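You operate a simulated robot arm through the tools that you are given. There is no shell and no other tool. Be economical: measure what you need, move in short steps, check, and stop when the job is done.

The job below is to be done with a simulated two-armed robot. You get a single attempt, and the scene is never put back.

## Task
Take the cap off the canister marked "46" on the assembly bench top and lay it down there.

The check looks at the end state, three seconds after you hand in, the way a careful person would. Anything else that was tipped, shoved, dropped, spilled or broken makes it a failure. Lids that push on must go on centred and level and be pressed home; caps that screw on are set level and turned clockwise until they are tight.

## Robot
Two 7-joint arms with two-finger parallel grippers on one trunk, on a base that drives. Base frame: it is fixed to the floor where the robot stands at the start and does not move with it; the origin is under the middle of the robot, x ahead of it, y to its left, z up. Readings come in mm, rad, newtons and seconds.
The left shoulder is at the start at [50, 165, 1180], the right one opposite. With the tool pointing down near the work surface each hand reaches from about 100 to 680 mm from the robot's upright axis, wherever it stands, measured 20 degrees to its own side. Payload 3.91 kg a hand.
The TCP of each hand is the grasp point between the finger pads, 30 mm short of the fingertips. In the tool frame z runs along the fingers and y along their closing line. The gripper opens to 110 mm. The fingers are 20 mm wide and 10 mm thick; the gripper's body (48 by 112 mm) begins 55 mm behind the TCP.
Orientation is told as [roll, pitch, yaw] about the base's x, y, z axes, in that order, counted from this pose: with the fingers straight down and closing along the base's y, the tool's x points along the base's -x, its y along +y and its z along -z.

## Interface
- The arms move only by the tool send_rows. It takes "left_rows", "right_rows" or both (then of equal length, played together; a hand with none holds still); each is a list of rows, each a list of 7 numbers: the closure, from 0 (fully open) to 1 (shut), then the shift along the tool's x, y, z in units of 200 mm (1.0 is 200 mm), then the turn, a rotation vector about the tool's x, y, z in units of 180 degrees (1.0 is 180 degrees). In form: [[grip, tx, ty, tz, wx, wy, wz], ...]. A call has 1 to 20 rows; each row is the pose to reach, as a shift and turn from the pose commanded when the call began, along the tool's axes at that moment. A call with a number of a shift or a turn outside -1 to 1 is refused whole. Rows are played at 5 a second. More than 50 mm and 0.15 rad between two rows, or a gripper value outside its range, and nothing of the call is played. A pose out of reach is approached as far as the arm can. The call stops where the force on the tool passes 40 N (or 10 N more than at its start, if that is more) or the arm is blocked; 0.2 s more then pass. Each finger travels about 45 mm/s and halts on what it meets, pressing with about 35 N; the grip force reading is that of the motor and also rises with nothing between the fingers. The clock runs only during rows and for 0.2 s after the last one: add rows that repeat a pose to give the fingers time. It gives the time, the measured TCP pose, the force on the tool (base axes), the opening and the grip force at its end, in the units of the frame above (readings bear some noise), with the torque about the TCP (base axes, N m) and any sound that the robot's microphone picked up, and new pictures: "show" is both (left out), scene, wrist or none (wrist: the cameras of the hands that moved).
- Cameras (640 x 400 px; columns grow to the right, rows downward): "scene" is now at [112.9, -5.5, 1361.1]; the picture's right is [-0.03, -1.00, 0.00], its down [-0.58, 0.02, -0.81] and it looks along [0.81, -0.03, -0.58] (base axes); focal length 270 px, centre (320, 200). "left" rides on the left gripper at [72, -17, -103] in its tool frame; the picture's right is [0.23, 0.97, 0.00], its down [-0.76, 0.18, -0.62] and it looks along [-0.61, 0.14, 0.78] (tool axes); focal length 222 px, centre (320, 200). "right" rides on the right gripper at [72, 17, -103] in its tool frame; the picture's right is [-0.23, 0.97, 0.00], its down [-0.76, -0.18, -0.62] and it looks along [-0.61, -0.14, 0.78] (tool axes); focal length 222 px, centre (320, 200). There is no depth. A picture from a camera that has moved, and an enlarged one, comes with that camera's place and axes in the base frame and with its lens. The place of the scene camera against the robot may be out by one fixed shift of up to 18 mm in any direction.
- move_column(by): slides the trunk up (or, below 0, down) by that many mm; the arms and the scene camera ride with it, the base frame stays. It gives what a move gives, with no picture.
- roll_base(legs): drives the robot by 1 to 6 legs, each [ahead, left, turn to the left] in mm, mm and rad, along the robot's own axes; the way and the turn of a leg run together, so that a leg with both is an arc; at most 1500 mm and 3.142 rad a leg. The arms and the cameras ride along, it lands a little off, and it stops where it bumps. It gives what a move gives, and a new picture of the scene camera.
- pan_tilt(pan, tilt): turns the head with the scene camera to pan (to the left, within 1.396 rad either way) and tilt (down, from -0.506 to 1.204), counted from straight ahead of the robot. It gives what a move gives, and a new picture of the scene camera.
- inspect(camera, box): a new picture of the part [left, top, right, bottom] of that camera's present view, enlarged. No time passes.
- finish_job(): hands the job in; it is judged then, once.

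Go step by step. Nothing tells you exact positions but the pictures and the camera data: compare them with the known pose of the tool, close in by small moves and look again before you grip or let go. The budget is 120 turns and 260 pictures, counting those below and the enlarged ones. Unless the task says otherwise, let go and move clear before handing in, and close with one line.

The tools are called after "Call:" as name(argument=value, ...) on one line, values as JSON. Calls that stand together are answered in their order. send_rows: Moves the arms, as the interface text tells. Its arguments: {"type":"object","properties":{"left_rows":{"type":"array"},"right_rows":{"type":"array"},"show":{"type":"string","enum":["both","scene","wrist","none"]}},"required":[]} The other tools are called the same way: move_column (by) slides the trunk up or down; roll_base (legs) drives the base; pan_tilt (pan, tilt) turns the head that bears the scene camera; inspect (camera, box) takes an enlarged picture of a part of a camera's view; finish_job () hands the job in.

At the start:

```text
time_s: 0.0
left_position: [393.6, 140.0, 1155.3]
left_ee_rot: [0.0, 0.001, 0.002]
left_wrist_force: [-0.2, 0.3, 0.1]
left_ft_torque: [-0.04, -0.02, -0.02]
left_grip_width: 110.2
left_grip_force: 0.0
right_position: [384.6, -159.9, 1115.1]
right_ee_rot: [0.001, 0.0, -0.001]
right_wrist_force: [-0.1, 0.8, 0.2]
right_ft_torque: [0.0, 0.0, -0.02]
right_grip_width: 110.0
right_grip_force: 0.1
trunk travel left (down, up): [-400.0, 103.0]
robot x, y, heading: [-3.6, -3.2, 0.001]
head pan, tilt: [-0.031, 0.618]
```

scene: 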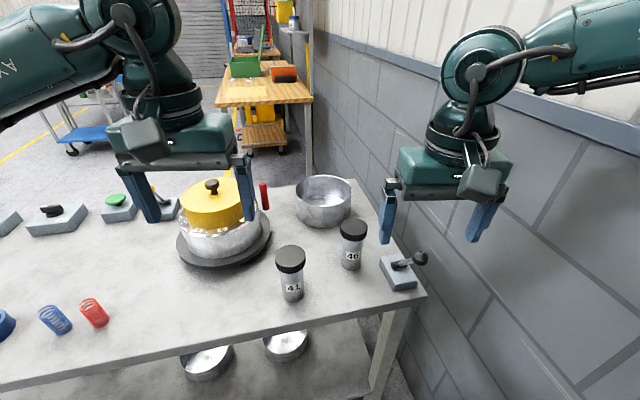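
right: 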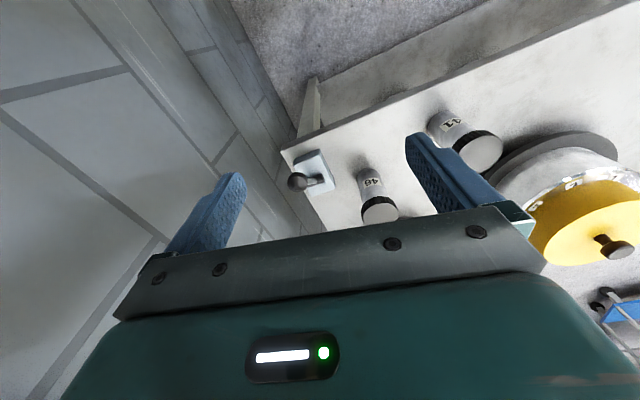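
left: 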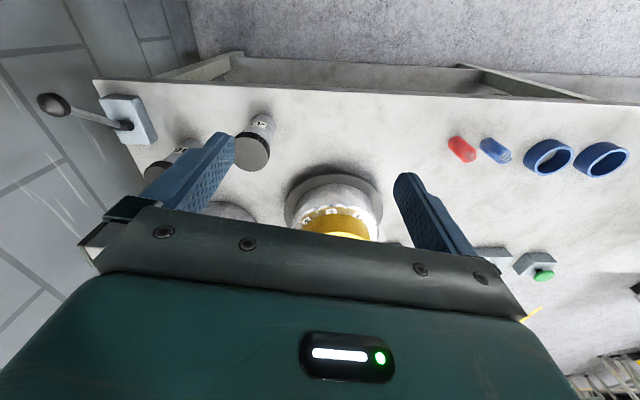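

I see canister 46 at about (600, -107), roughly 125 mm tall, with canister 41 to its left and a lever to its right. I'll look closer before moving.

Call:
inspect(camera="scene", box=[250, 170, 450, 310])

Call:
inspect(camera="right", box=[280, 90, 520, 240])

```text
2.86 times, centred on (350, 240) of scene
camera zoom: at [112.9, -5.5, 1361.1], right [-0.03, -1.0, 0.0], down [-0.58, 0.02, -0.81], along [0.81, -0.03, -0.58], focal length 771 px, centre (234, 86)
```

zoom: 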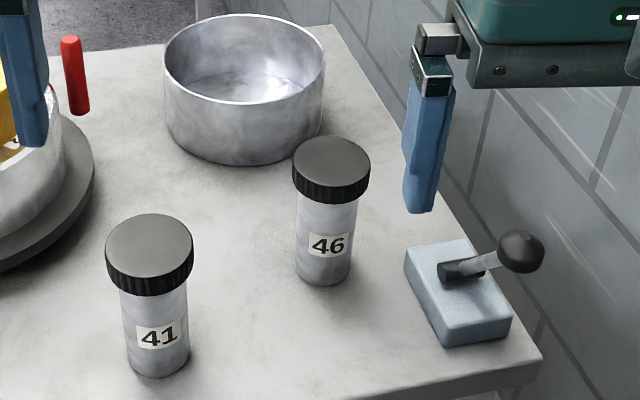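

```text
2.67 times, centred on (400, 165) of right
camera zoom: at [311.1, -143.3, 1219.5], right [0.23, 0.97, 0.0], down [0.76, -0.18, 0.62], along [0.61, -0.14, -0.78], focal length 592 px, centre (107, 293)
```

zoom: 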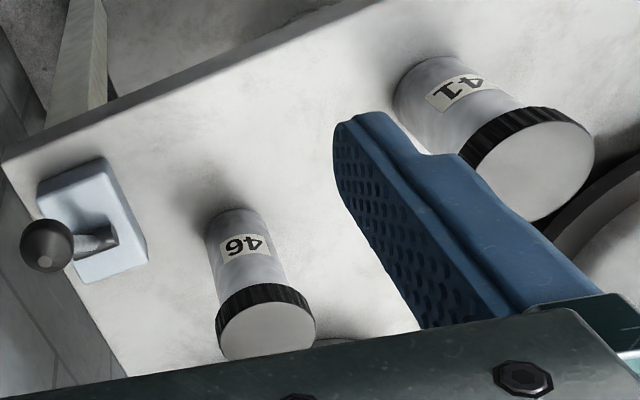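

Canister 46 has a ribbed screw cap about 65 mm across, centred near (590, -99), with its top at about z 930. The left hand will hold the body from the front while the right hand unscrews from above, so I'll first move the right hand over the canister and out of the left hand's way.

Call:
send_rows(right_rows=[[0, -0.2, 0, -0.02, 0, 0, 0], [0, -0.4, 0, -0.04, 0, 0, 0], [0, -0.6, 0.02, -0.06, 0, 0, 0], [0, -0.8, 0.04, -0.08, 0, 0, 0], [0, -0.97, 0.05, -0.1, 0, 0, 0], [0, -0.97, 0.05, -0.1, 0, 0, 0]])

```text
time_s: 1.4
left_position: [392.5, 139.7, 1155.4]
left_ee_rot: [-0.003, 0.002, 0.001]
left_wrist_force: [-0.6, -0.1, -0.8]
left_ft_torque: [-0.01, 0.0, -0.01]
left_grip_width: 110.1
left_grip_force: 0.1
right_position: [526.5, -189.2, 1126.8]
right_ee_rot: [0.003, -0.001, 0.0]
right_wrist_force: [0.0, -0.7, -1.2]
right_ft_torque: [0.0, 0.0, 0.0]
right_grip_width: 110.2
right_grip_force: 0.1
right hand out of reach, approached as far as the arm can: row 3, 4, 5, 6
trunk travel left (down, up): [-400.0, 103.0]
robot x, y, heading: [-0.4, -2.4, 0.001]
head pan, tilt: [-0.031, 0.618]
camera scene: at [112.6, -5.3, 1361.2], right [-0.03, -1.0, 0.0], down [-0.58, 0.02, -0.82], along [0.81, -0.03, -0.58], focal length 270 px, centre (320, 200)
camera right: at [453.6, -173.2, 1229.5], right [0.23, 0.97, 0.0], down [0.76, -0.18, 0.62], along [0.61, -0.14, -0.78], focal length 222 px, centre (320, 200)
```

scene: 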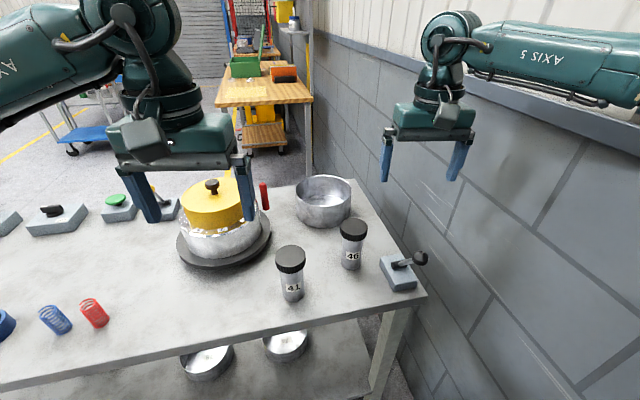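
right: 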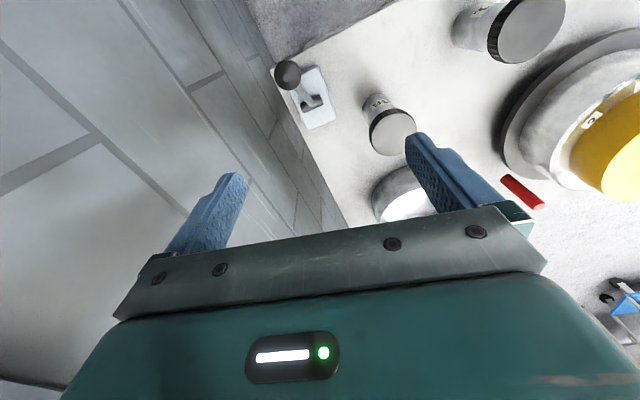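

The right arm is near its reach limit at this height, so a short drive ahead would help. I'll look down first to check the gap between the base and the bench.

Call:
pan_tilt(pan=-0.1, tilt=1.2)

```text
time_s: 2.4
left_position: [392.1, 139.1, 1154.4]
left_ee_rot: [0.002, 0.001, 0.002]
left_wrist_force: [0.5, 0.6, -0.2]
left_ft_torque: [0.02, 0.01, 0.03]
left_grip_width: 110.2
left_grip_force: 0.1
right_position: [527.5, -188.4, 1126.1]
right_ee_rot: [0.001, -0.003, 0.0]
right_wrist_force: [0.1, -0.3, -0.5]
right_ft_torque: [-0.06, -0.03, 0.0]
right_grip_width: 110.1
right_grip_force: 0.1
trunk travel left (down, up): [-400.0, 103.0]
robot x, y, heading: [-2.2, 1.2, 0.002]
head pan, tilt: [-0.099, 1.201]
camera scene: at [80.8, -8.3, 1318.1], right [-0.1, -1.0, 0.0], down [-0.93, 0.09, -0.36], along [0.36, -0.04, -0.93], focal length 270 px, centre (320, 200)
```

scene: 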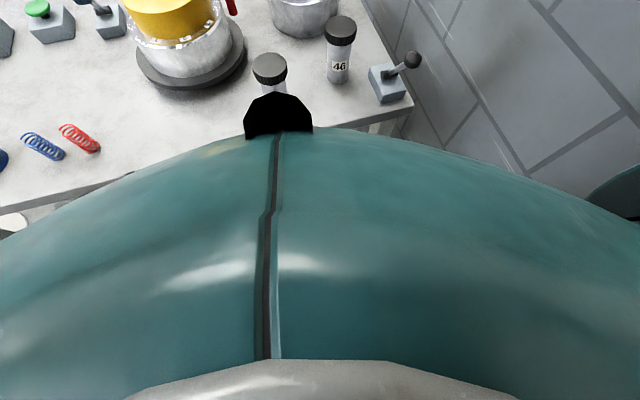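

The body hides the floor, so I can't judge the gap for driving. Before deciding, I'll check whether the right hand reaches the canister at a lower height.

Call:
send_rows(right_rows=[[0, 0, 0, 0.2, 0, 0, 0], [0, 0, 0, 0.4, 0, 0, 0], [0, 0, 0, 0.5, 0, 0, 0], [0, 0, 0, 0.5, 0, 0, 0]], show="none")

Call:
pan_tilt(pan=-0.1, tilt=0.7)

```text
time_s: 3.4
left_position: [392.4, 139.9, 1154.2]
left_ee_rot: [0.0, 0.0, 0.001]
left_wrist_force: [0.4, -0.7, 0.6]
left_ft_torque: [0.03, -0.02, 0.01]
left_grip_width: 109.9
left_grip_force: 0.1
right_position: [521.7, -190.8, 1029.1]
right_ee_rot: [0.002, -0.001, 0.0]
right_wrist_force: [-0.7, -0.8, -0.7]
right_ft_torque: [0.0, 0.0, 0.0]
right_grip_width: 109.9
right_grip_force: 0.0
trunk travel left (down, up): [-400.0, 103.0]
robot x, y, heading: [-1.9, 2.2, -0.003]
head pan, tilt: [-0.099, 1.201]
```

```text
time_s: 4.3
left_position: [392.5, 139.3, 1154.0]
left_ee_rot: [0.0, 0.001, 0.002]
left_wrist_force: [0.1, -0.2, 0.0]
left_ft_torque: [0.02, 0.0, -0.01]
left_grip_width: 109.8
left_grip_force: 0.0
right_position: [521.7, -191.2, 1028.8]
right_ee_rot: [0.002, 0.0, 0.001]
right_wrist_force: [0.1, -0.3, 0.9]
right_ft_torque: [-0.04, 0.01, 0.0]
right_grip_width: 109.8
right_grip_force: 0.1
trunk travel left (down, up): [-400.0, 103.0]
robot x, y, heading: [-1.3, -0.4, -0.001]
head pan, tilt: [-0.099, 0.7]
camera scene: at [109.6, -11.1, 1354.0], right [-0.1, -1.0, 0.0], down [-0.64, 0.06, -0.76], along [0.76, -0.08, -0.64], focal length 270 px, centre (320, 200)
```

scene: 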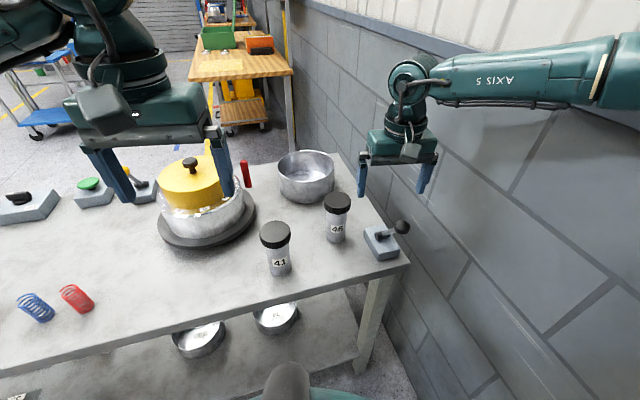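

The move ran from the reached pose, so offsets count from where the arm actually is. Now I'll move the right hand over the cap at this height to test its reach.

Call:
send_rows(right_rows=[[0, 0, 0.2, 0.0, 0, 0, 0], [0, -0.15, 0.35, 0.05, 0, 0, 0], [0, -0.34, 0.45, 0.05, 0, 0, 0], [0, -0.34, 0.45, 0.05, 0, 0, 0]], show="both")

```text
time_s: 5.3
left_position: [391.2, 139.6, 1153.7]
left_ee_rot: [0.001, 0.0, 0.002]
left_wrist_force: [-0.4, 0.2, 0.8]
left_ft_torque: [-0.03, 0.0, -0.03]
left_grip_width: 110.2
left_grip_force: 0.1
right_position: [514.0, -178.3, 1038.4]
right_ee_rot: [0.004, 0.001, 0.001]
right_wrist_force: [-0.3, 0.6, -0.3]
right_ft_torque: [-0.04, 0.05, -0.01]
right_grip_width: 110.4
right_grip_force: 0.1
right hand out of reach, approached as far as the arm can: row 1, 2, 3, 4
trunk travel left (down, up): [-400.0, 103.0]
robot x, y, heading: [-3.6, -0.2, 0.001]
head pan, tilt: [-0.099, 0.7]
camera scene: at [109.6, -11.1, 1354.1], right [-0.1, -1.0, 0.0], down [-0.64, 0.06, -0.76], along [0.76, -0.08, -0.64], focal length 270 px, centre (320, 200)
camera right: at [440.2, -162.3, 1142.3], right [0.23, 0.97, 0.0], down [0.76, -0.18, 0.62], along [0.61, -0.14, -0.78], focal length 222 px, centre (320, 200)
```

scene: 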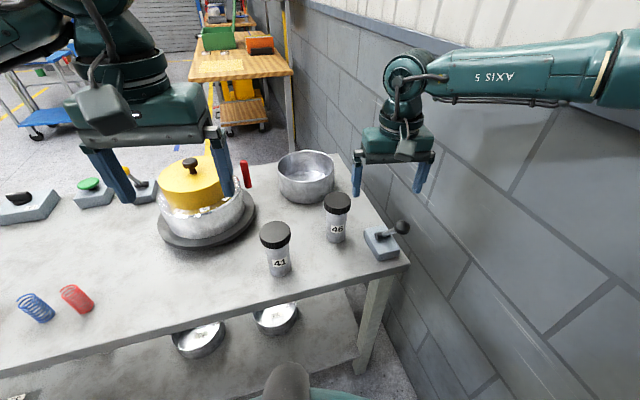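
right: 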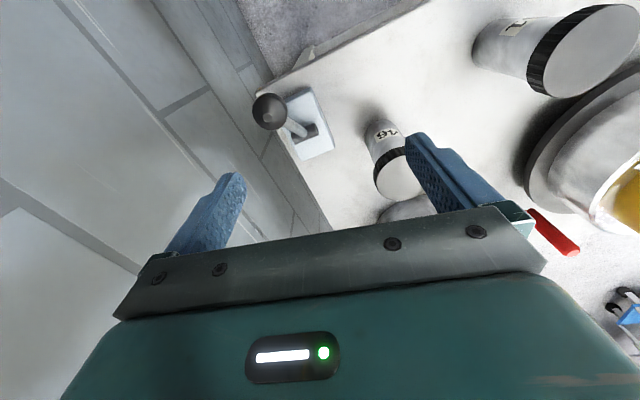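

The right arm stalls well short of the cap, so I'll drive ahead in a small step. Both hands are well above everything on the bench.

Call:
roll_base(legs=[[60, 0, 0]])

```text
time_s: 6.3
left_position: [454.3, 140.2, 1155.2]
left_ee_rot: [0.0, 0.001, 0.002]
left_wrist_force: [-0.3, 0.3, 0.2]
left_ft_torque: [0.0, 0.03, 0.03]
left_grip_width: 109.8
left_grip_force: 0.0
right_position: [575.7, -178.4, 1038.4]
right_ee_rot: [0.002, -0.001, 0.001]
right_wrist_force: [0.5, -0.7, 0.2]
right_ft_torque: [0.04, -0.02, -0.01]
right_grip_width: 110.0
right_grip_force: 0.0
trunk travel left (down, up): [-400.0, 103.0]
robot x, y, heading: [59.6, -3.2, 0.001]
head pan, tilt: [-0.099, 0.7]
camera scene: at [171.6, -11.2, 1353.9], right [-0.1, -0.99, 0.0], down [-0.64, 0.06, -0.76], along [0.76, -0.08, -0.64], focal length 270 px, centre (320, 200)
```

scene: 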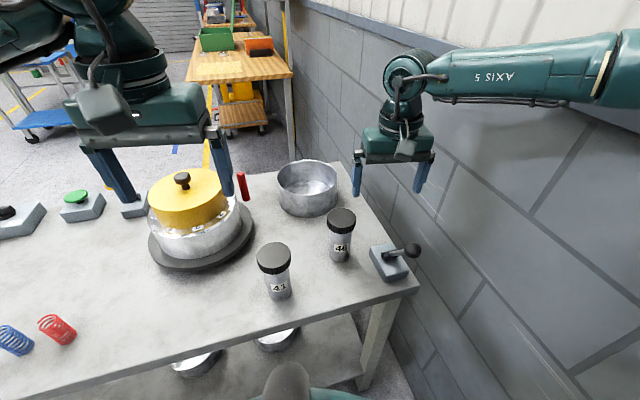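

The drive went through without a bump. I'll try moving the right hand sideways over the cap again.

Call:
send_rows(right_rows=[[0, 0.1, 0.1, 0.0, 0, 0, 0], [0, 0.1, 0.25, 0.0, 0, 0, 0], [0, 0.05, 0.38, 0.0, 0, 0, 0], [0, -0.07, 0.38, 0.0, 0, 0, 0], [0, -0.07, 0.38, 0.0, 0, 0, 0]], show="both")

```text
time_s: 7.5
left_position: [454.4, 139.4, 1154.9]
left_ee_rot: [0.001, 0.0, 0.002]
left_wrist_force: [-0.5, 0.3, -0.3]
left_ft_torque: [-0.01, 0.01, 0.01]
left_grip_width: 110.0
left_grip_force: 0.1
right_position: [550.1, -153.3, 1048.2]
right_ee_rot: [0.002, -0.001, -0.001]
right_wrist_force: [0.2, -0.3, -0.5]
right_ft_torque: [-0.01, 0.0, -0.01]
right_grip_width: 110.3
right_grip_force: 0.0
right hand out of reach, approached as far as the arm can: row 2, 3, 4, 5
trunk travel left (down, up): [-400.0, 103.0]
robot x, y, heading: [59.0, 1.0, -0.001]
head pan, tilt: [-0.099, 0.7]
camera scene: at [170.5, -11.1, 1354.1], right [-0.1, -0.99, 0.0], down [-0.64, 0.06, -0.77], along [0.76, -0.08, -0.64], focal length 270 px, centre (320, 200)
camera right: at [475.7, -137.0, 1150.9], right [0.23, 0.97, 0.0], down [0.76, -0.18, 0.62], along [0.61, -0.14, -0.78], focal length 222 px, centre (320, 200)
```

scene: 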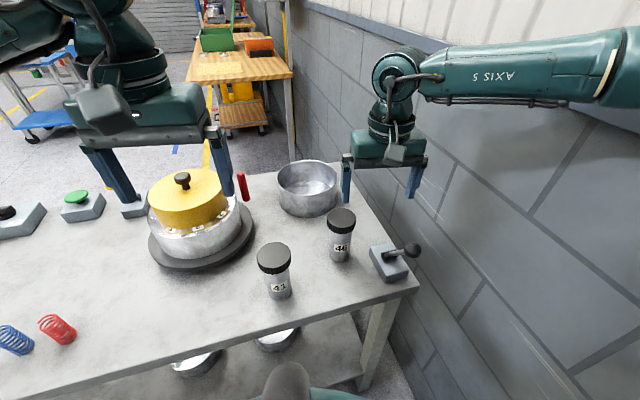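
right: 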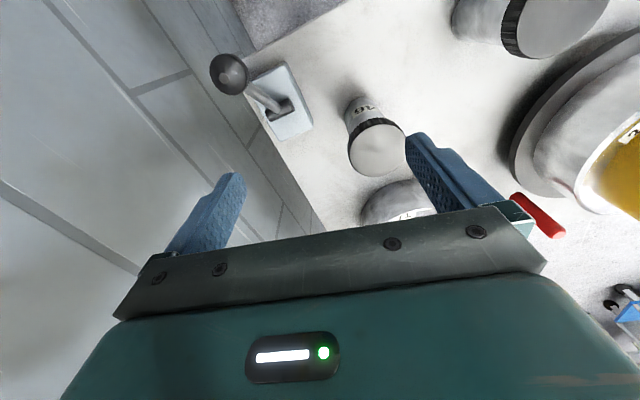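

The right arm's limit seems to come from its joints when it reaches across, so getting closer is the cleanest fix. I'll drive ahead another small step.

Call:
roll_base(legs=[[50, 0, 0]])

```text
time_s: 8.4
left_position: [503.1, 141.0, 1154.5]
left_ee_rot: [-0.001, 0.001, 0.002]
left_wrist_force: [0.1, 0.2, 0.4]
left_ft_torque: [0.01, 0.0, 0.01]
left_grip_width: 110.2
left_grip_force: 0.1
right_position: [598.1, -152.2, 1047.2]
right_ee_rot: [0.001, -0.003, 0.003]
right_wrist_force: [-0.3, 0.5, 0.4]
right_ft_torque: [0.04, 0.0, -0.03]
right_grip_width: 110.0
right_grip_force: 0.0
trunk travel left (down, up): [-400.0, 103.0]
robot x, y, heading: [108.9, -0.7, 0.001]
head pan, tilt: [-0.099, 0.7]
camera scene: at [219.9, -10.4, 1354.1], right [-0.1, -1.0, 0.0], down [-0.64, 0.06, -0.76], along [0.76, -0.08, -0.64], focal length 270 px, centre (320, 200)
```

scene: 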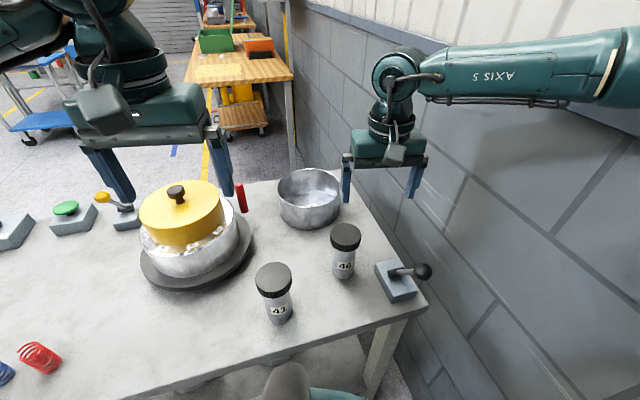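

Again no bump. I'll move the right hand over the cap, at about (592, -101).

Call:
send_rows(right_rows=[[0, 0.05, 0.1, 0.05, 0, 0, 0], [0, 0.05, 0.2, 0.1, 0, 0, 0], [0, 0.03, 0.26, 0.1, 0, 0, 0], [0, 0.03, 0.26, 0.1, 0, 0, 0]], show="both")

```text
time_s: 9.4
left_position: [502.6, 141.0, 1154.6]
left_ee_rot: [-0.002, -0.001, 0.001]
left_wrist_force: [0.3, -0.8, 1.0]
left_ft_torque: [-0.02, 0.04, 0.02]
left_grip_width: 110.0
left_grip_force: 0.1
right_position: [573.3, -136.3, 1034.7]
right_ee_rot: [0.002, -0.004, 0.002]
right_wrist_force: [0.2, 0.0, -0.1]
right_ft_torque: [-0.04, -0.02, -0.02]
right_grip_width: 109.8
right_grip_force: 0.0
right hand out of reach, approached as far as the arm can: row 1, 2, 3, 4
trunk travel left (down, up): [-400.0, 103.0]
robot x, y, heading: [111.2, -0.7, -0.003]
head pan, tilt: [-0.099, 0.7]
camera scene: at [219.3, -10.4, 1354.1], right [-0.1, -1.0, 0.0], down [-0.64, 0.06, -0.77], along [0.76, -0.08, -0.64], focal length 270 px, centre (320, 200)
camera right: at [498.8, -119.6, 1137.7], right [0.23, 0.97, 0.0], down [0.76, -0.18, 0.62], along [0.61, -0.14, -0.78], focal length 222 px, centre (320, 200)
```

scene: 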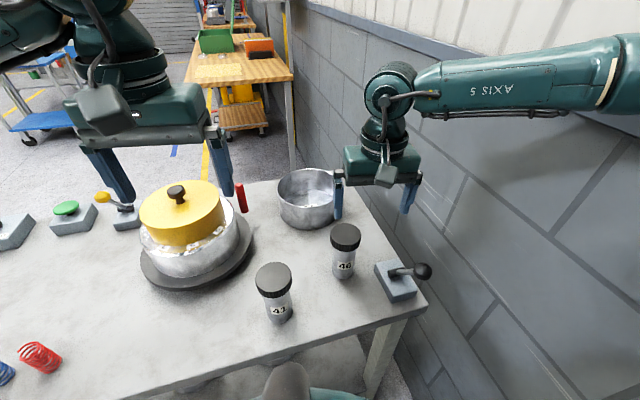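
right: 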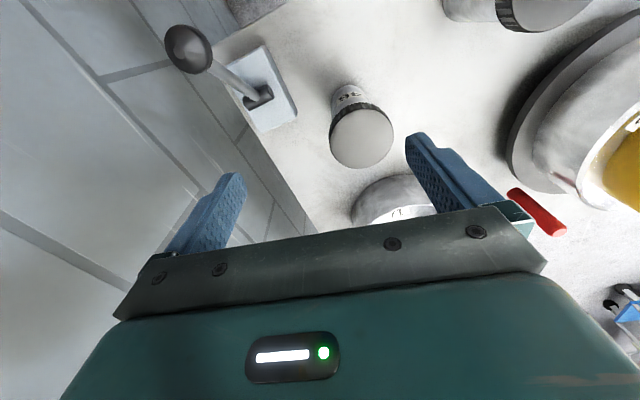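

The arm still stalls while reaching left. I'll yaw the hand about 30° with the forearm, see if that frees it, then move toward the cap.

Call:
send_rows(right_rows=[[0, 0, 0, 0, 0, 0, -0.042], [0, 0, 0, 0, 0, 0, -0.084], [0, 0, 0, 0, 0, 0, -0.126], [0, 0, 0, 0, 0, 0, -0.167], [0, 0, 0.1, 0, 0, 0, -0.167], [0, -0.09, 0.18, 0, 0, 0, -0.167], [0, -0.09, 0.18, 0, 0, 0, -0.167]], show="wrist")

```text
time_s: 11.0
left_position: [502.2, 141.1, 1155.0]
left_ee_rot: [0.0, -0.001, 0.002]
left_wrist_force: [0.4, 0.8, 0.2]
left_ft_torque: [0.02, 0.02, 0.01]
left_grip_width: 110.1
left_grip_force: 0.1
right_position: [568.8, -132.4, 1041.2]
right_ee_rot: [0.002, -0.002, 0.526]
right_wrist_force: [0.3, -0.1, -0.2]
right_ft_torque: [-0.02, 0.03, 0.01]
right_grip_width: 110.1
right_grip_force: 0.0
right hand out of reach, approached as far as the arm can: row 5, 6, 7
trunk travel left (down, up): [-400.0, 103.0]
robot x, y, heading: [110.4, -1.9, 0.003]
head pan, tilt: [-0.099, 0.7]
camera right: at [495.9, -154.2, 1145.1], right [-0.29, 0.96, 0.0], down [0.75, 0.23, 0.63], along [0.6, 0.18, -0.78], focal length 222 px, centre (320, 200)
```

right: 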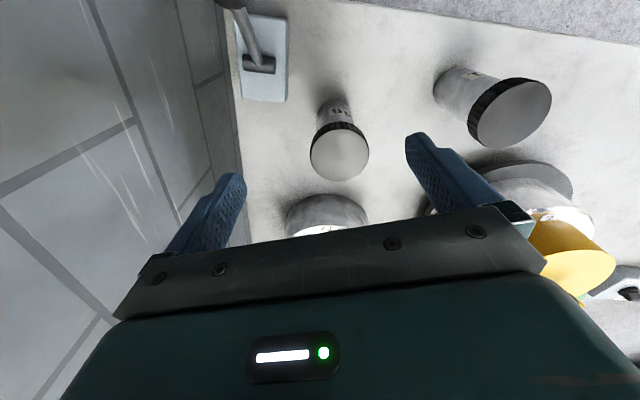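

Yaw makes no difference, so I'll test whether height relative to the shoulder matters. I'll raise the trunk and then bring the hand back down.

Call:
move_column(by=95)

Call:
send_rows(right_rows=[[0, 0, 0, 0.2, 0, 0, 0], [0, 0, 0, 0.4, 0, 0, 0], [0, 0.0, 0.1, 0.45, 0, 0, 0], [0, 0, 0.2, 0.45, 0, 0, 0], [0, -0.09, 0.2, 0.45, 0, 0, 0], [0, -0.09, 0.2, 0.45, 0, 0, 0]], show="both")

```text
time_s: 12.3
left_position: [503.0, 140.0, 1250.0]
left_ee_rot: [0.001, 0.0, 0.003]
left_wrist_force: [-0.5, -0.4, 0.6]
left_ft_torque: [0.0, -0.01, -0.01]
left_grip_width: 110.0
left_grip_force: 0.1
right_position: [568.2, -131.8, 1137.2]
right_ee_rot: [0.001, -0.003, 0.524]
right_wrist_force: [0.4, -0.5, 0.4]
right_ft_torque: [0.0, 0.0, -0.02]
right_grip_width: 109.9
right_grip_force: 0.0
trunk travel left (down, up): [-495.0, 8.0]
robot x, y, heading: [111.1, 1.5, 0.004]
head pan, tilt: [-0.099, 0.7]
```

```text
time_s: 13.7
left_position: [500.3, 144.1, 1251.0]
left_ee_rot: [-0.004, -0.005, 0.002]
left_wrist_force: [0.3, 0.6, 0.6]
left_ft_torque: [0.02, -0.02, 0.0]
left_grip_width: 109.7
left_grip_force: 0.1
right_position: [535.6, -133.4, 1068.9]
right_ee_rot: [-0.003, -0.005, 0.525]
right_wrist_force: [-0.1, 1.2, -0.5]
right_ft_torque: [0.01, 0.02, 0.0]
right_grip_width: 109.9
right_grip_force: 0.0
right hand out of reach, approached as far as the arm can: row 1, 2, 3, 4, 5, 6
trunk travel left (down, up): [-495.0, 8.0]
robot x, y, heading: [111.1, -0.2, 0.004]
head pan, tilt: [-0.099, 0.7]
camera scene: at [217.2, -6.8, 1449.5], right [-0.1, -1.0, 0.0], down [-0.64, 0.06, -0.77], along [0.76, -0.08, -0.64], focal length 270 px, centre (320, 200)
camera right: at [462.6, -156.3, 1171.4], right [-0.29, 0.96, 0.0], down [0.74, 0.23, 0.63], along [0.6, 0.18, -0.78], focal length 222 px, centre (320, 200)
```

scene: 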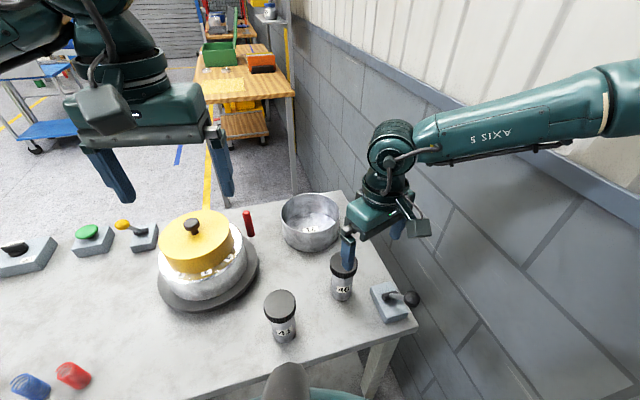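
right: 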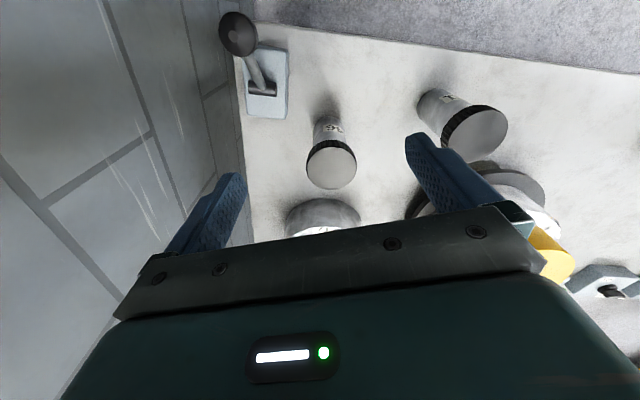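

Lower relative to the shoulder is worse; the elbow looks stuck high and out to the right. I'll pull the right hand in toward the robot and across to see how far inward the arm can swing.

Call:
send_rows(right_rows=[[0, 0.19, 0.11, 0, 0, 0, 0.04], [0, 0.38, 0.22, 0, 0, 0, 0.08], [0, 0.57, 0.33, 0, 0, 0, 0.12], [0, 0.757, 0.4375, 0, 0, 0, 0.167], [0, 0.665, 0.6, 0, 0, 0, 0.167], [0, 0.573, 0.76, 0, 0, 0, 0.167], [0, 0.482, 0.913, 0, 0, 0, 0.167], [0, 0.482, 0.913, 0, 0, 0, 0.167]], show="scene")

```text
time_s: 15.5
left_position: [502.3, 139.3, 1250.5]
left_ee_rot: [-0.001, -0.001, 0.002]
left_wrist_force: [-0.8, 1.1, -1.0]
left_ft_torque: [-0.01, -0.01, -0.01]
left_grip_width: 109.7
left_grip_force: 0.1
right_position: [370.0, -99.1, 1091.4]
right_ee_rot: [0.003, -0.002, 0.0]
right_wrist_force: [0.5, -0.3, 0.6]
right_ft_torque: [0.02, 0.0, -0.03]
right_grip_width: 110.1
right_grip_force: 0.0
right hand out of reach, approached as far as the arm can: row 4, 5, 6, 7, 8
trunk travel left (down, up): [-495.0, 8.0]
robot x, y, heading: [110.7, -2.2, 0.0]
head pan, tilt: [-0.099, 0.7]
camera scene: at [219.8, -11.1, 1449.0], right [-0.1, -1.0, 0.0], down [-0.64, 0.06, -0.77], along [0.76, -0.08, -0.64], focal length 270 px, centre (320, 200)
```

scene: 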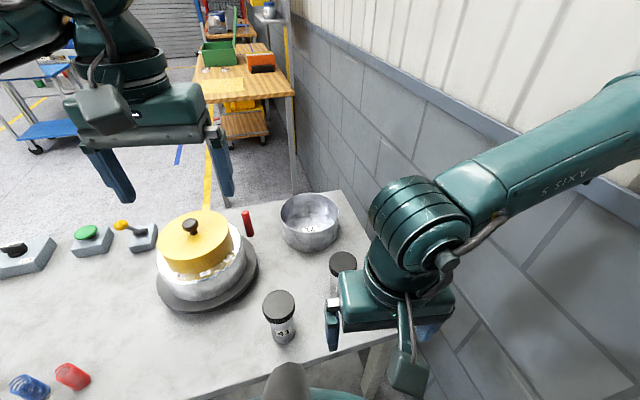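

The elbow behaves as if pinned at one point for inward moves at this height. I'll test a lower hand position in front of the bench, clear of its edge, since reach is specified near the work surface.

Call:
send_rows(right_rows=[[0, 0, -0.2, 0, 0, 0, 0], [0, 0, -0.3, 0.2, 0, 0, 0], [0, 0, -0.3, 0.4, 0, 0, 0], [0, 0, -0.3, 0.6, 0, 0, 0], [0, 0, -0.3, 0.8, 0, 0, 0], [0, 0, -0.3, 1.0, 0, 0, 0], [0, 0, -0.1, 1.0, 0, 0, 0], [0, 0, 0.1, 1.0, 0, 0, 0], [0, 0, 0.25, 1.0, 0, 0, 0], [0, 0, 0.25, 1.0, 0, 0, 0]], show="scene")

```text
time_s: 17.7
left_position: [496.9, 149.0, 1250.6]
left_ee_rot: [-0.008, -0.006, 0.002]
left_wrist_force: [-0.3, 0.0, -0.7]
left_ft_torque: [-0.01, 0.01, 0.01]
left_grip_width: 109.8
left_grip_force: 0.0
right_position: [380.0, -155.3, 984.9]
right_ee_rot: [-0.004, -0.009, 0.003]
right_wrist_force: [0.3, 0.1, 0.3]
right_ft_torque: [-0.01, 0.02, 0.0]
right_grip_width: 109.9
right_grip_force: 0.1
right hand out of reach, approached as far as the arm can: row 2, 4, 5, 6, 7, 8, 9, 10
trunk travel left (down, up): [-495.0, 8.0]
robot x, y, heading: [108.0, 2.4, 0.0]
head pan, tilt: [-0.099, 0.7]
camera scene: at [214.1, -1.2, 1449.9], right [-0.1, -1.0, 0.01], down [-0.64, 0.06, -0.77], along [0.76, -0.08, -0.64], focal length 270 px, centre (320, 200)
```

scene: 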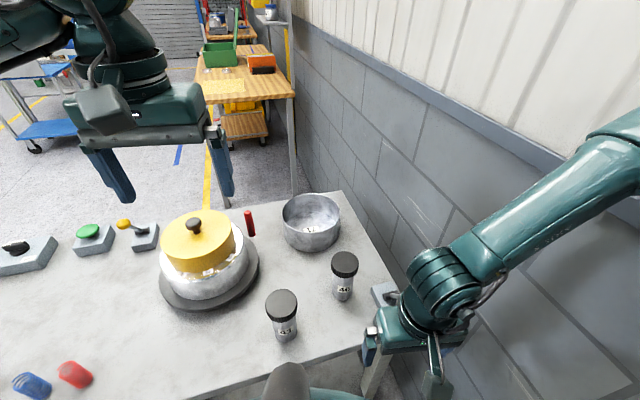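

The limits fit a sphere around a fixed point near the right elbow. I'll turn the head right to look at the arm and see what is holding the elbow.

Call:
pan_tilt(pan=-1.2, tilt=0.3)

```text
time_s: 19.0
left_position: [497.2, 147.6, 1250.9]
left_ee_rot: [-0.008, -0.005, 0.003]
left_wrist_force: [0.6, -0.2, -0.6]
left_ft_torque: [-0.01, 0.05, 0.03]
left_grip_width: 110.2
left_grip_force: 0.2
right_position: [379.5, -155.9, 984.9]
right_ee_rot: [-0.004, -0.007, 0.003]
right_wrist_force: [0.0, 0.4, 0.6]
right_ft_torque: [0.0, 0.02, 0.01]
right_grip_width: 110.1
right_grip_force: 0.1
trunk travel left (down, up): [-495.0, 8.0]
robot x, y, heading: [108.0, -2.8, 0.001]
head pan, tilt: [-1.201, 0.3]
camera scene: at [163.4, -79.7, 1486.2], right [-0.93, -0.36, 0.0], down [-0.1, 0.27, -0.96], along [0.35, -0.89, -0.29], focal length 270 px, centre (320, 200)
```

scene: 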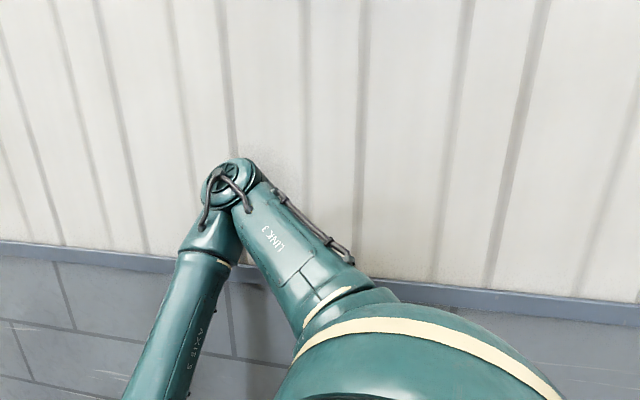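

The right elbow is pressed against the wall, which explains the limit and the small push-back on the robot. I'll drive left, away from the wall.

Call:
roll_base(legs=[[0, 110, 0]])

Call:
pan_tilt(pan=-0.25, tilt=0.75)

```text
time_s: 20.2
left_position: [502.7, 250.9, 1250.1]
left_ee_rot: [-0.003, 0.001, 0.003]
left_wrist_force: [-0.6, -0.7, 0.0]
left_ft_torque: [-0.03, -0.02, -0.01]
left_grip_width: 110.4
left_grip_force: 0.0
right_position: [382.5, -49.7, 982.1]
right_ee_rot: [0.004, -0.001, 0.002]
right_wrist_force: [-0.8, 0.9, 0.3]
right_ft_torque: [0.01, 0.0, -0.02]
right_grip_width: 109.7
right_grip_force: 0.1
trunk travel left (down, up): [-495.0, 8.0]
robot x, y, heading: [109.4, 108.4, 0.0]
head pan, tilt: [-1.201, 0.3]
camera scene: at [169.2, 21.1, 1485.2], right [-0.93, -0.36, 0.0], down [-0.11, 0.28, -0.96], along [0.35, -0.89, -0.3], focal length 270 px, centre (320, 200)
```

scene: 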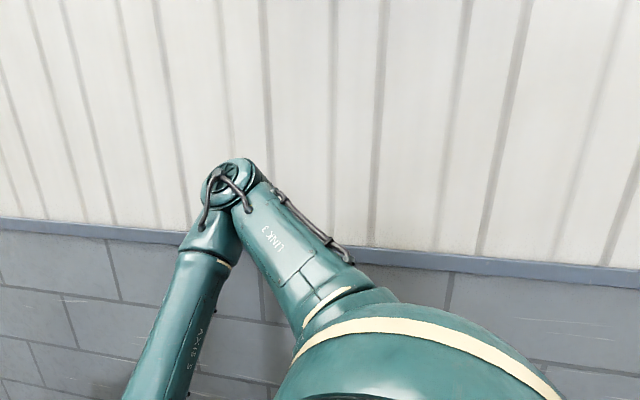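

```text
time_s: 21.5
left_position: [502.7, 250.6, 1249.8]
left_ee_rot: [0.0, 0.0, 0.001]
left_wrist_force: [0.0, 0.9, 0.3]
left_ft_torque: [0.01, 0.03, -0.02]
left_grip_width: 109.9
left_grip_force: 0.1
right_position: [382.2, -51.6, 983.1]
right_ee_rot: [0.002, -0.001, 0.0]
right_wrist_force: [-0.4, 0.3, -1.6]
right_ft_torque: [-0.01, -0.01, -0.02]
right_grip_width: 109.9
right_grip_force: 0.0
trunk travel left (down, up): [-495.0, 8.0]
robot x, y, heading: [111.5, 111.5, 0.004]
head pan, tilt: [-0.25, 0.75]
camera scene: at [215.5, 87.1, 1444.8], right [-0.25, -0.97, 0.0], down [-0.66, 0.17, -0.73], along [0.71, -0.18, -0.68], focal length 270 px, centre (320, 200)
```

scene: 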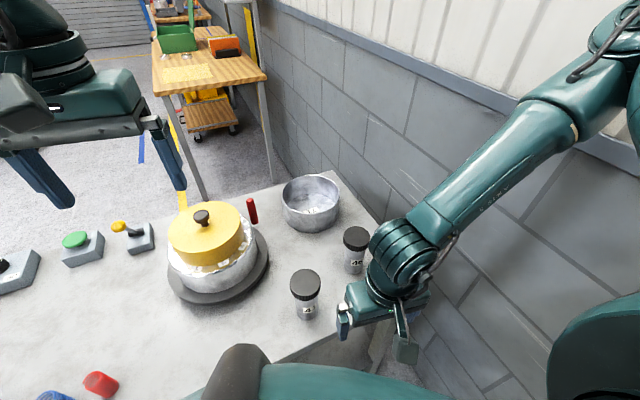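

The robot is now clear of the wall, at (111, 110). I'll move the right hand up and over the cap.

Call:
send_rows(right_rows=[[0, 0, -0.1, -0.1, 0, 0, 0], [0, 0, -0.25, -0.25, 0, 0, 0], [0, -0.2, -0.25, -0.3, 0, 0, 0], [0, -0.4, -0.25, -0.3, 0, 0, 0], [0, -0.6, -0.25, -0.3, 0, 0, 0], [0, -0.8, -0.25, -0.3, 0, 0, 0], [0, -1.0, -0.25, -0.3, 0, 0, 0], [0, -1.0, -0.25, -0.3, 0, 0, 0]], show="both")

```text
time_s: 23.3
left_position: [502.4, 251.5, 1250.3]
left_ee_rot: [-0.002, -0.001, 0.003]
left_wrist_force: [1.0, 0.6, 0.5]
left_ft_torque: [0.01, 0.01, -0.01]
left_grip_width: 110.1
left_grip_force: 0.0
right_position: [582.8, -98.8, 1041.4]
right_ee_rot: [0.004, -0.002, 0.0]
right_wrist_force: [0.2, 0.0, 0.2]
right_ft_torque: [0.01, -0.04, -0.04]
right_grip_width: 110.0
right_grip_force: 0.0
trunk travel left (down, up): [-495.0, 8.0]
robot x, y, heading: [109.1, 109.1, 0.0]
head pan, tilt: [-0.25, 0.75]
camera scene: at [215.0, 87.3, 1444.9], right [-0.25, -0.97, 0.0], down [-0.66, 0.17, -0.73], along [0.71, -0.18, -0.68], focal length 270 px, centre (320, 200)
camera right: at [509.1, -84.1, 1144.7], right [0.23, 0.97, 0.0], down [0.76, -0.18, 0.62], along [0.61, -0.14, -0.78], focal length 222 px, centre (320, 200)
```

scene: 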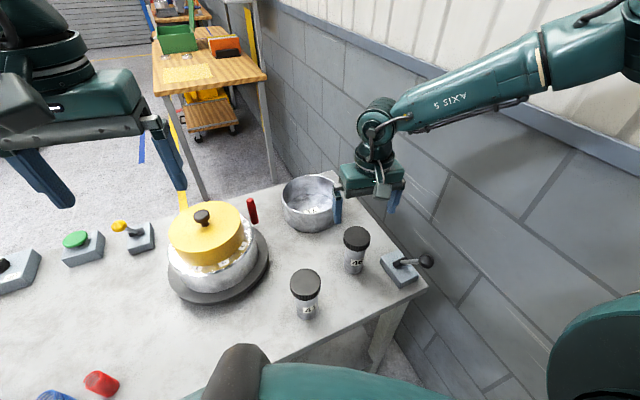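
right: 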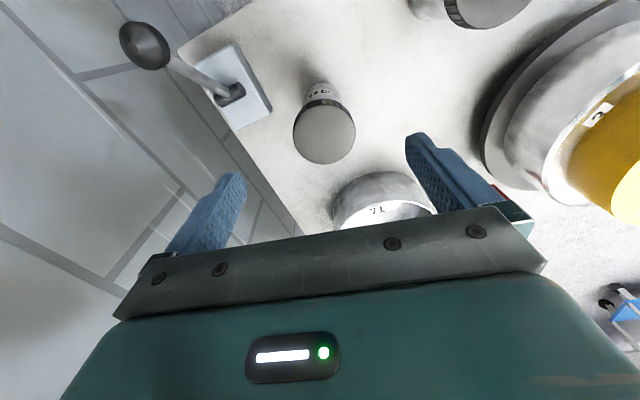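

The right arm now reaches. Triangulating the wrist views puts the cap top at about (596, -99, 926). Next the left hand pitches forward and comes around toward the front of the canister, staying high.

Call:
send_rows(left_rows=[[0, 0.05, -0.1, 0.05, 0, -0.04, 0], [0, 0.1, -0.2, 0.1, 0, -0.08, 0], [0, 0.15, -0.3, 0.15, 0, -0.12, 0], [0, 0.2, -0.4, 0.2, 0, -0.16, 0], [0, 0.25, -0.5, 0.25, 0, -0.2, 0], [0, 0.3, -0.65, 0.35, 0, -0.2, 0], [0, 0.31, -0.8, 0.45, 0, -0.2, 0], [0, 0.31, -0.95, 0.5, 0, -0.2, 0], [0, 0.31, -0.95, 0.5, 0, -0.2, 0]], show="both")

```text
time_s: 25.3
left_position: [439.0, 59.4, 1149.2]
left_ee_rot: [-0.001, -0.629, 0.005]
left_wrist_force: [-0.4, -0.1, -0.3]
left_ft_torque: [0.01, -0.02, 0.02]
left_grip_width: 109.9
left_grip_force: 0.1
right_position: [583.7, -98.8, 1040.6]
right_ee_rot: [0.004, -0.002, 0.0]
right_wrist_force: [-0.1, 0.5, 0.8]
right_ft_torque: [0.02, 0.03, 0.01]
right_grip_width: 110.3
right_grip_force: 0.1
trunk travel left (down, up): [-495.0, 8.0]
robot x, y, heading: [110.7, 111.1, 0.003]
head pan, tilt: [-0.25, 0.75]
camera scene: at [215.6, 87.8, 1444.8], right [-0.25, -0.97, 0.0], down [-0.66, 0.17, -0.73], along [0.71, -0.18, -0.68], focal length 270 px, centre (320, 200)
camera left: at [320.4, 41.9, 1192.0], right [-0.19, 0.97, -0.13], down [0.25, 0.18, 0.95], along [0.95, 0.14, -0.28], focal length 222 px, centre (320, 200)
```

scene: 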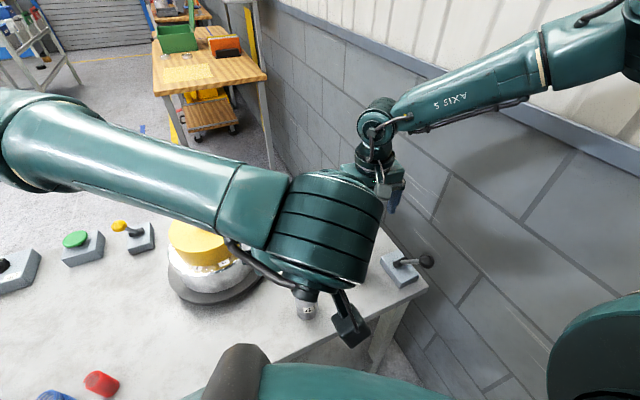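
left: 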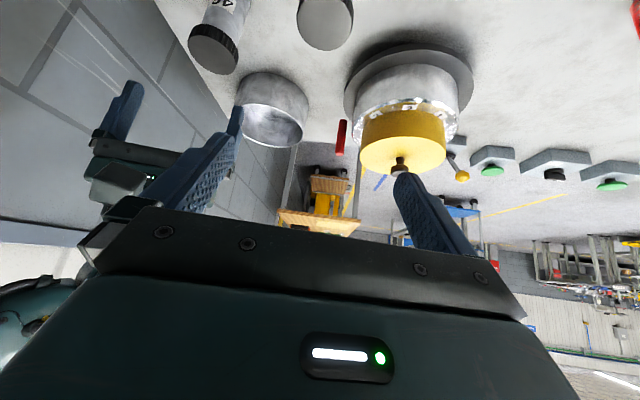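

The left arm reaches, though it now points 54° below horizontal. I want about 36°, so I'll pitch it further while moving right, then come down in front of canister 46.

Call:
send_rows(left_rows=[[0, 0, -0.2, 0, 0, -0.03, 0], [0, 0, -0.4, 0, 0, -0.06, 0], [0, 0, -0.6, 0, 0, -0.08, 0], [0, 0, -0.79, 0, 0, -0.1, 0], [0, 0.1, -0.79, 0.2, 0, -0.1, 0], [0, 0.2, -0.79, 0.4, 0, -0.1, 0], [0, 0.3, -0.79, 0.6, 0, -0.1, 0], [0, 0.4, -0.79, 0.8, 0, -0.1, 0], [0, 0.437, -0.79, 0.857, 0, -0.1, 0], [0, 0.437, -0.79, 0.857, 0, -0.1, 0]], show="both")

```text
time_s: 27.5
left_position: [472.2, -81.4, 960.8]
left_ee_rot: [-0.001, -0.942, 0.003]
left_wrist_force: [0.1, -0.5, 0.0]
left_ft_torque: [-0.01, 0.0, 0.02]
left_grip_width: 109.7
left_grip_force: 0.1
left hand out of reach, approached as far as the arm can: row 4, 5, 6, 7, 8, 9, 10
right_position: [583.1, -99.6, 1041.3]
right_ee_rot: [0.004, -0.002, -0.001]
right_wrist_force: [-0.9, 0.1, 0.2]
right_ft_torque: [0.01, -0.01, -0.01]
right_grip_width: 110.1
right_grip_force: 0.0
trunk travel left (down, up): [-495.0, 8.0]
robot x, y, heading: [108.7, 111.6, -0.002]
head pan, tilt: [-0.25, 0.75]
camera scene: at [215.5, 87.2, 1444.8], right [-0.25, -0.97, 0.0], down [-0.66, 0.17, -0.73], along [0.71, -0.18, -0.68], focal length 270 px, centre (320, 200)
camera left: at [346.6, -99.0, 964.7], right [-0.13, 0.97, -0.19], down [-0.06, 0.18, 0.98], along [0.99, 0.14, 0.03], focal length 222 px, centre (320, 200)
```

scene: 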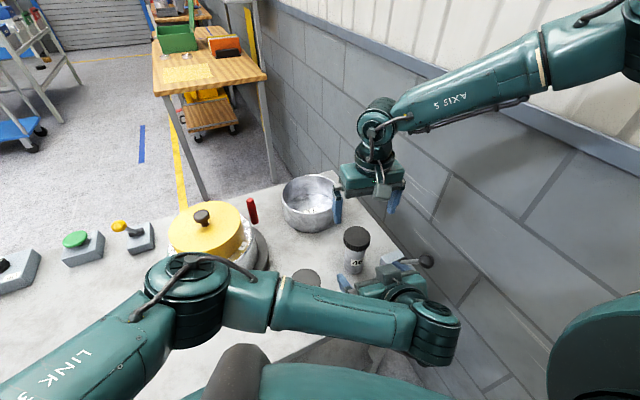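
left: 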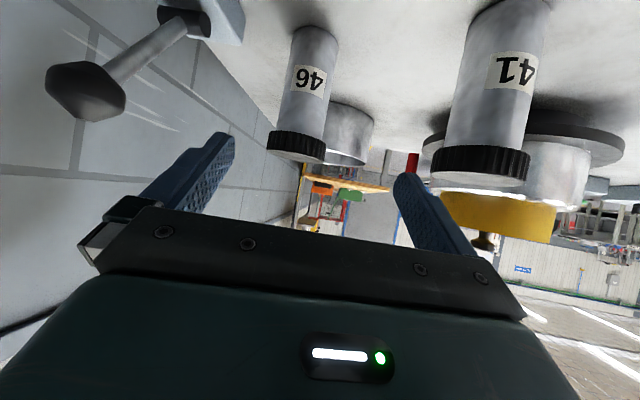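

The left hand is in front of canister 46, slightly short in y. Yawing it about 15° to the right eases the wrist, so I'll do that and move to a pre-grasp about 100 mm back along the fingers.

Call:
send_rows(left_rows=[[0, 0.0, 0.01, 0.0, 0.0225, 0, 0.0163], [0, 0.0, 0.02, 0.0, 0.045, 0, 0.0327], [0, 0.05, 0.035, 0.1, 0.0675, 0, 0.049], [0, 0.1, 0.035, 0.2, 0.0675, 0, 0.049], [0, 0.162, 0.035, 0.32, 0.0675, 0, 0.049], [0, 0.162, 0.035, 0.32, 0.0675, 0, 0.049]], show="both")

```text
time_s: 28.9
left_position: [506.6, -74.3, 896.1]
left_ee_rot: [-0.002, -0.943, -0.261]
left_wrist_force: [0.4, -0.9, -0.3]
left_ft_torque: [-0.01, 0.0, -0.04]
left_grip_width: 110.3
left_grip_force: 0.0
right_position: [583.0, -99.3, 1041.6]
right_ee_rot: [0.005, -0.002, 0.0]
right_wrist_force: [0.3, 0.2, 0.2]
right_ft_torque: [0.01, -0.01, 0.0]
right_grip_width: 109.9
right_grip_force: 0.1
trunk travel left (down, up): [-495.0, 8.0]
robot x, y, heading: [107.6, 114.3, 0.003]
head pan, tilt: [-0.25, 0.75]
camera scene: at [215.4, 87.3, 1444.8], right [-0.25, -0.97, 0.0], down [-0.66, 0.17, -0.73], along [0.71, -0.18, -0.68], focal length 270 px, centre (320, 200)
camera left: at [381.7, -58.2, 899.9], right [0.12, 0.98, -0.18], down [-0.01, 0.19, 0.98], along [0.99, -0.12, 0.03], focal length 222 px, centre (320, 200)
```

scene: 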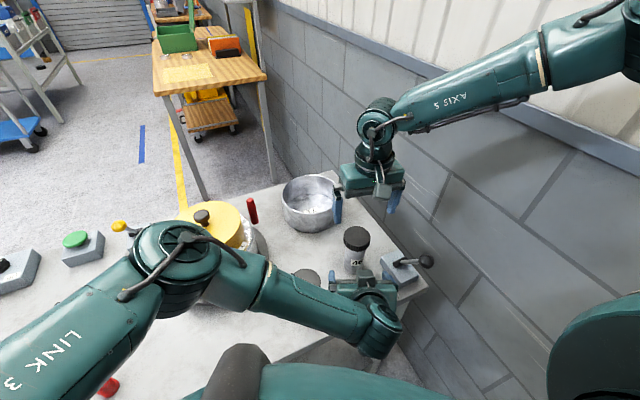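
left: 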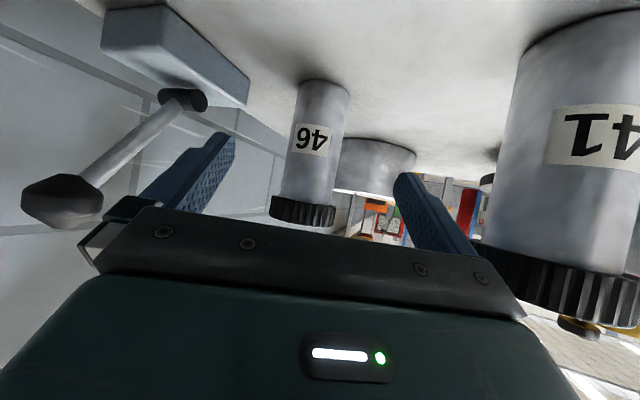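

The finger path is centred on the body of 46 at about (595, -99), and canister 41 is clear of the hand by about 25 mm. I'll advance along the fingers so that they straddle the body.

Call:
send_rows(left_rows=[[0, 0, 0, 0.1, 0, 0, 0], [0, 0, 0, 0.2, 0, 0, 0], [0, 0, 0, 0.3, 0, 0, 0], [0, 0, 0, 0.4, 0, 0, 0], [0, 0, 0, 0.48, 0, 0, 0], [0, 0, 0, 0.48, 0, 0, 0]], show="both")

Call:
inspect(camera="scene", box=[270, 190, 450, 340])

Call:
inspect(camera="right", box=[180, 0, 480, 230])

```text
time_s: 30.3
left_position: [581.7, -81.8, 846.4]
left_ee_rot: [-0.003, -0.941, -0.26]
left_wrist_force: [-0.5, -0.3, 0.0]
left_ft_torque: [0.01, 0.02, 0.0]
left_grip_width: 110.0
left_grip_force: 0.0
left hand out of reach, approached as far as the arm can: row 4, 5, 6
right_position: [582.5, -100.0, 1039.9]
right_ee_rot: [0.003, -0.002, 0.0]
right_wrist_force: [-0.1, 0.7, -0.9]
right_ft_torque: [0.03, -0.01, 0.0]
right_grip_width: 110.0
right_grip_force: 0.0
trunk travel left (down, up): [-495.0, 8.0]
robot x, y, heading: [109.3, 111.2, 0.001]
head pan, tilt: [-0.25, 0.75]
camera scene: at [215.5, 87.2, 1444.8], right [-0.25, -0.97, 0.0], down [-0.66, 0.17, -0.73], along [0.71, -0.18, -0.68], focal length 270 px, centre (320, 200)
camera left: at [455.6, -65.6, 850.9], right [0.12, 0.98, -0.18], down [-0.01, 0.19, 0.98], along [0.99, -0.12, 0.03], focal length 222 px, centre (320, 200)
```

scene: 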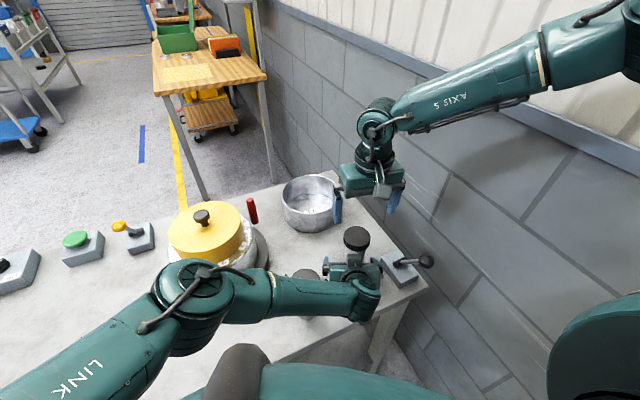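
left: 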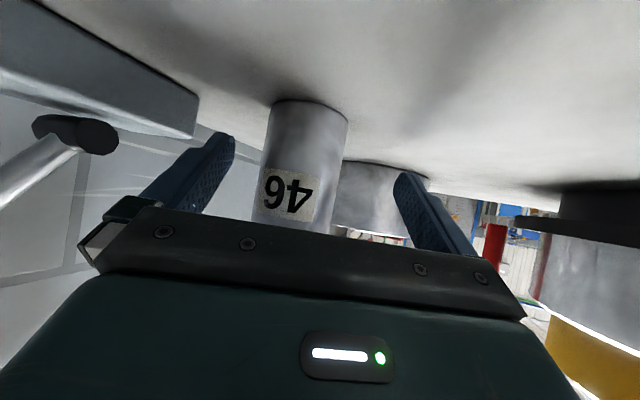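

```text
2.67 times, centred on (360, 265) of scene
camera zoom: at [215.5, 87.2, 1444.8], right [-0.25, -0.97, 0.0], down [-0.66, 0.17, -0.73], along [0.71, -0.18, -0.68], focal length 720 px, centre (213, 27)
```

zoom: 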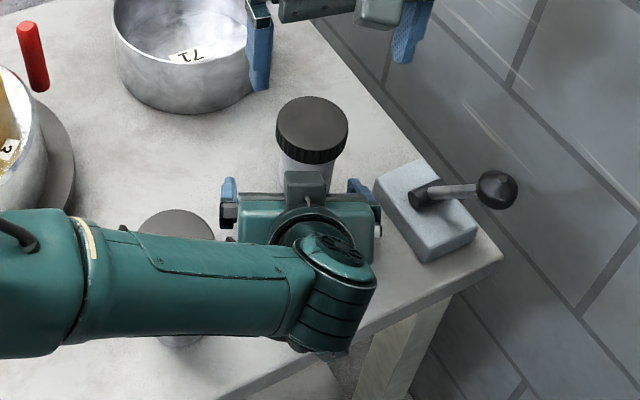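

```text
1.74 times, centred on (330, 115) of right
camera zoom: at [509.1, -84.2, 1144.4], right [0.23, 0.97, 0.0], down [0.76, -0.18, 0.62], along [0.61, -0.14, -0.78], focal length 386 px, centre (303, 348)
```

zoom: 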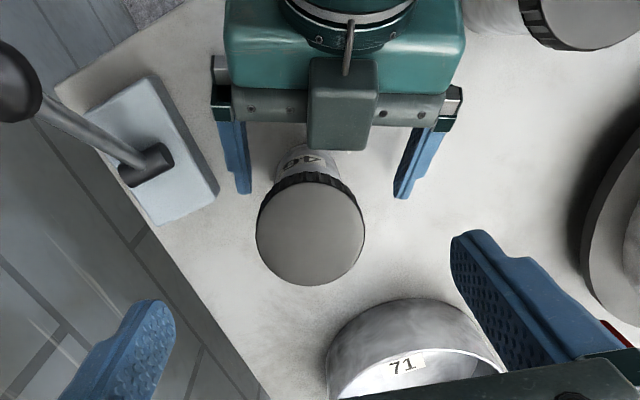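

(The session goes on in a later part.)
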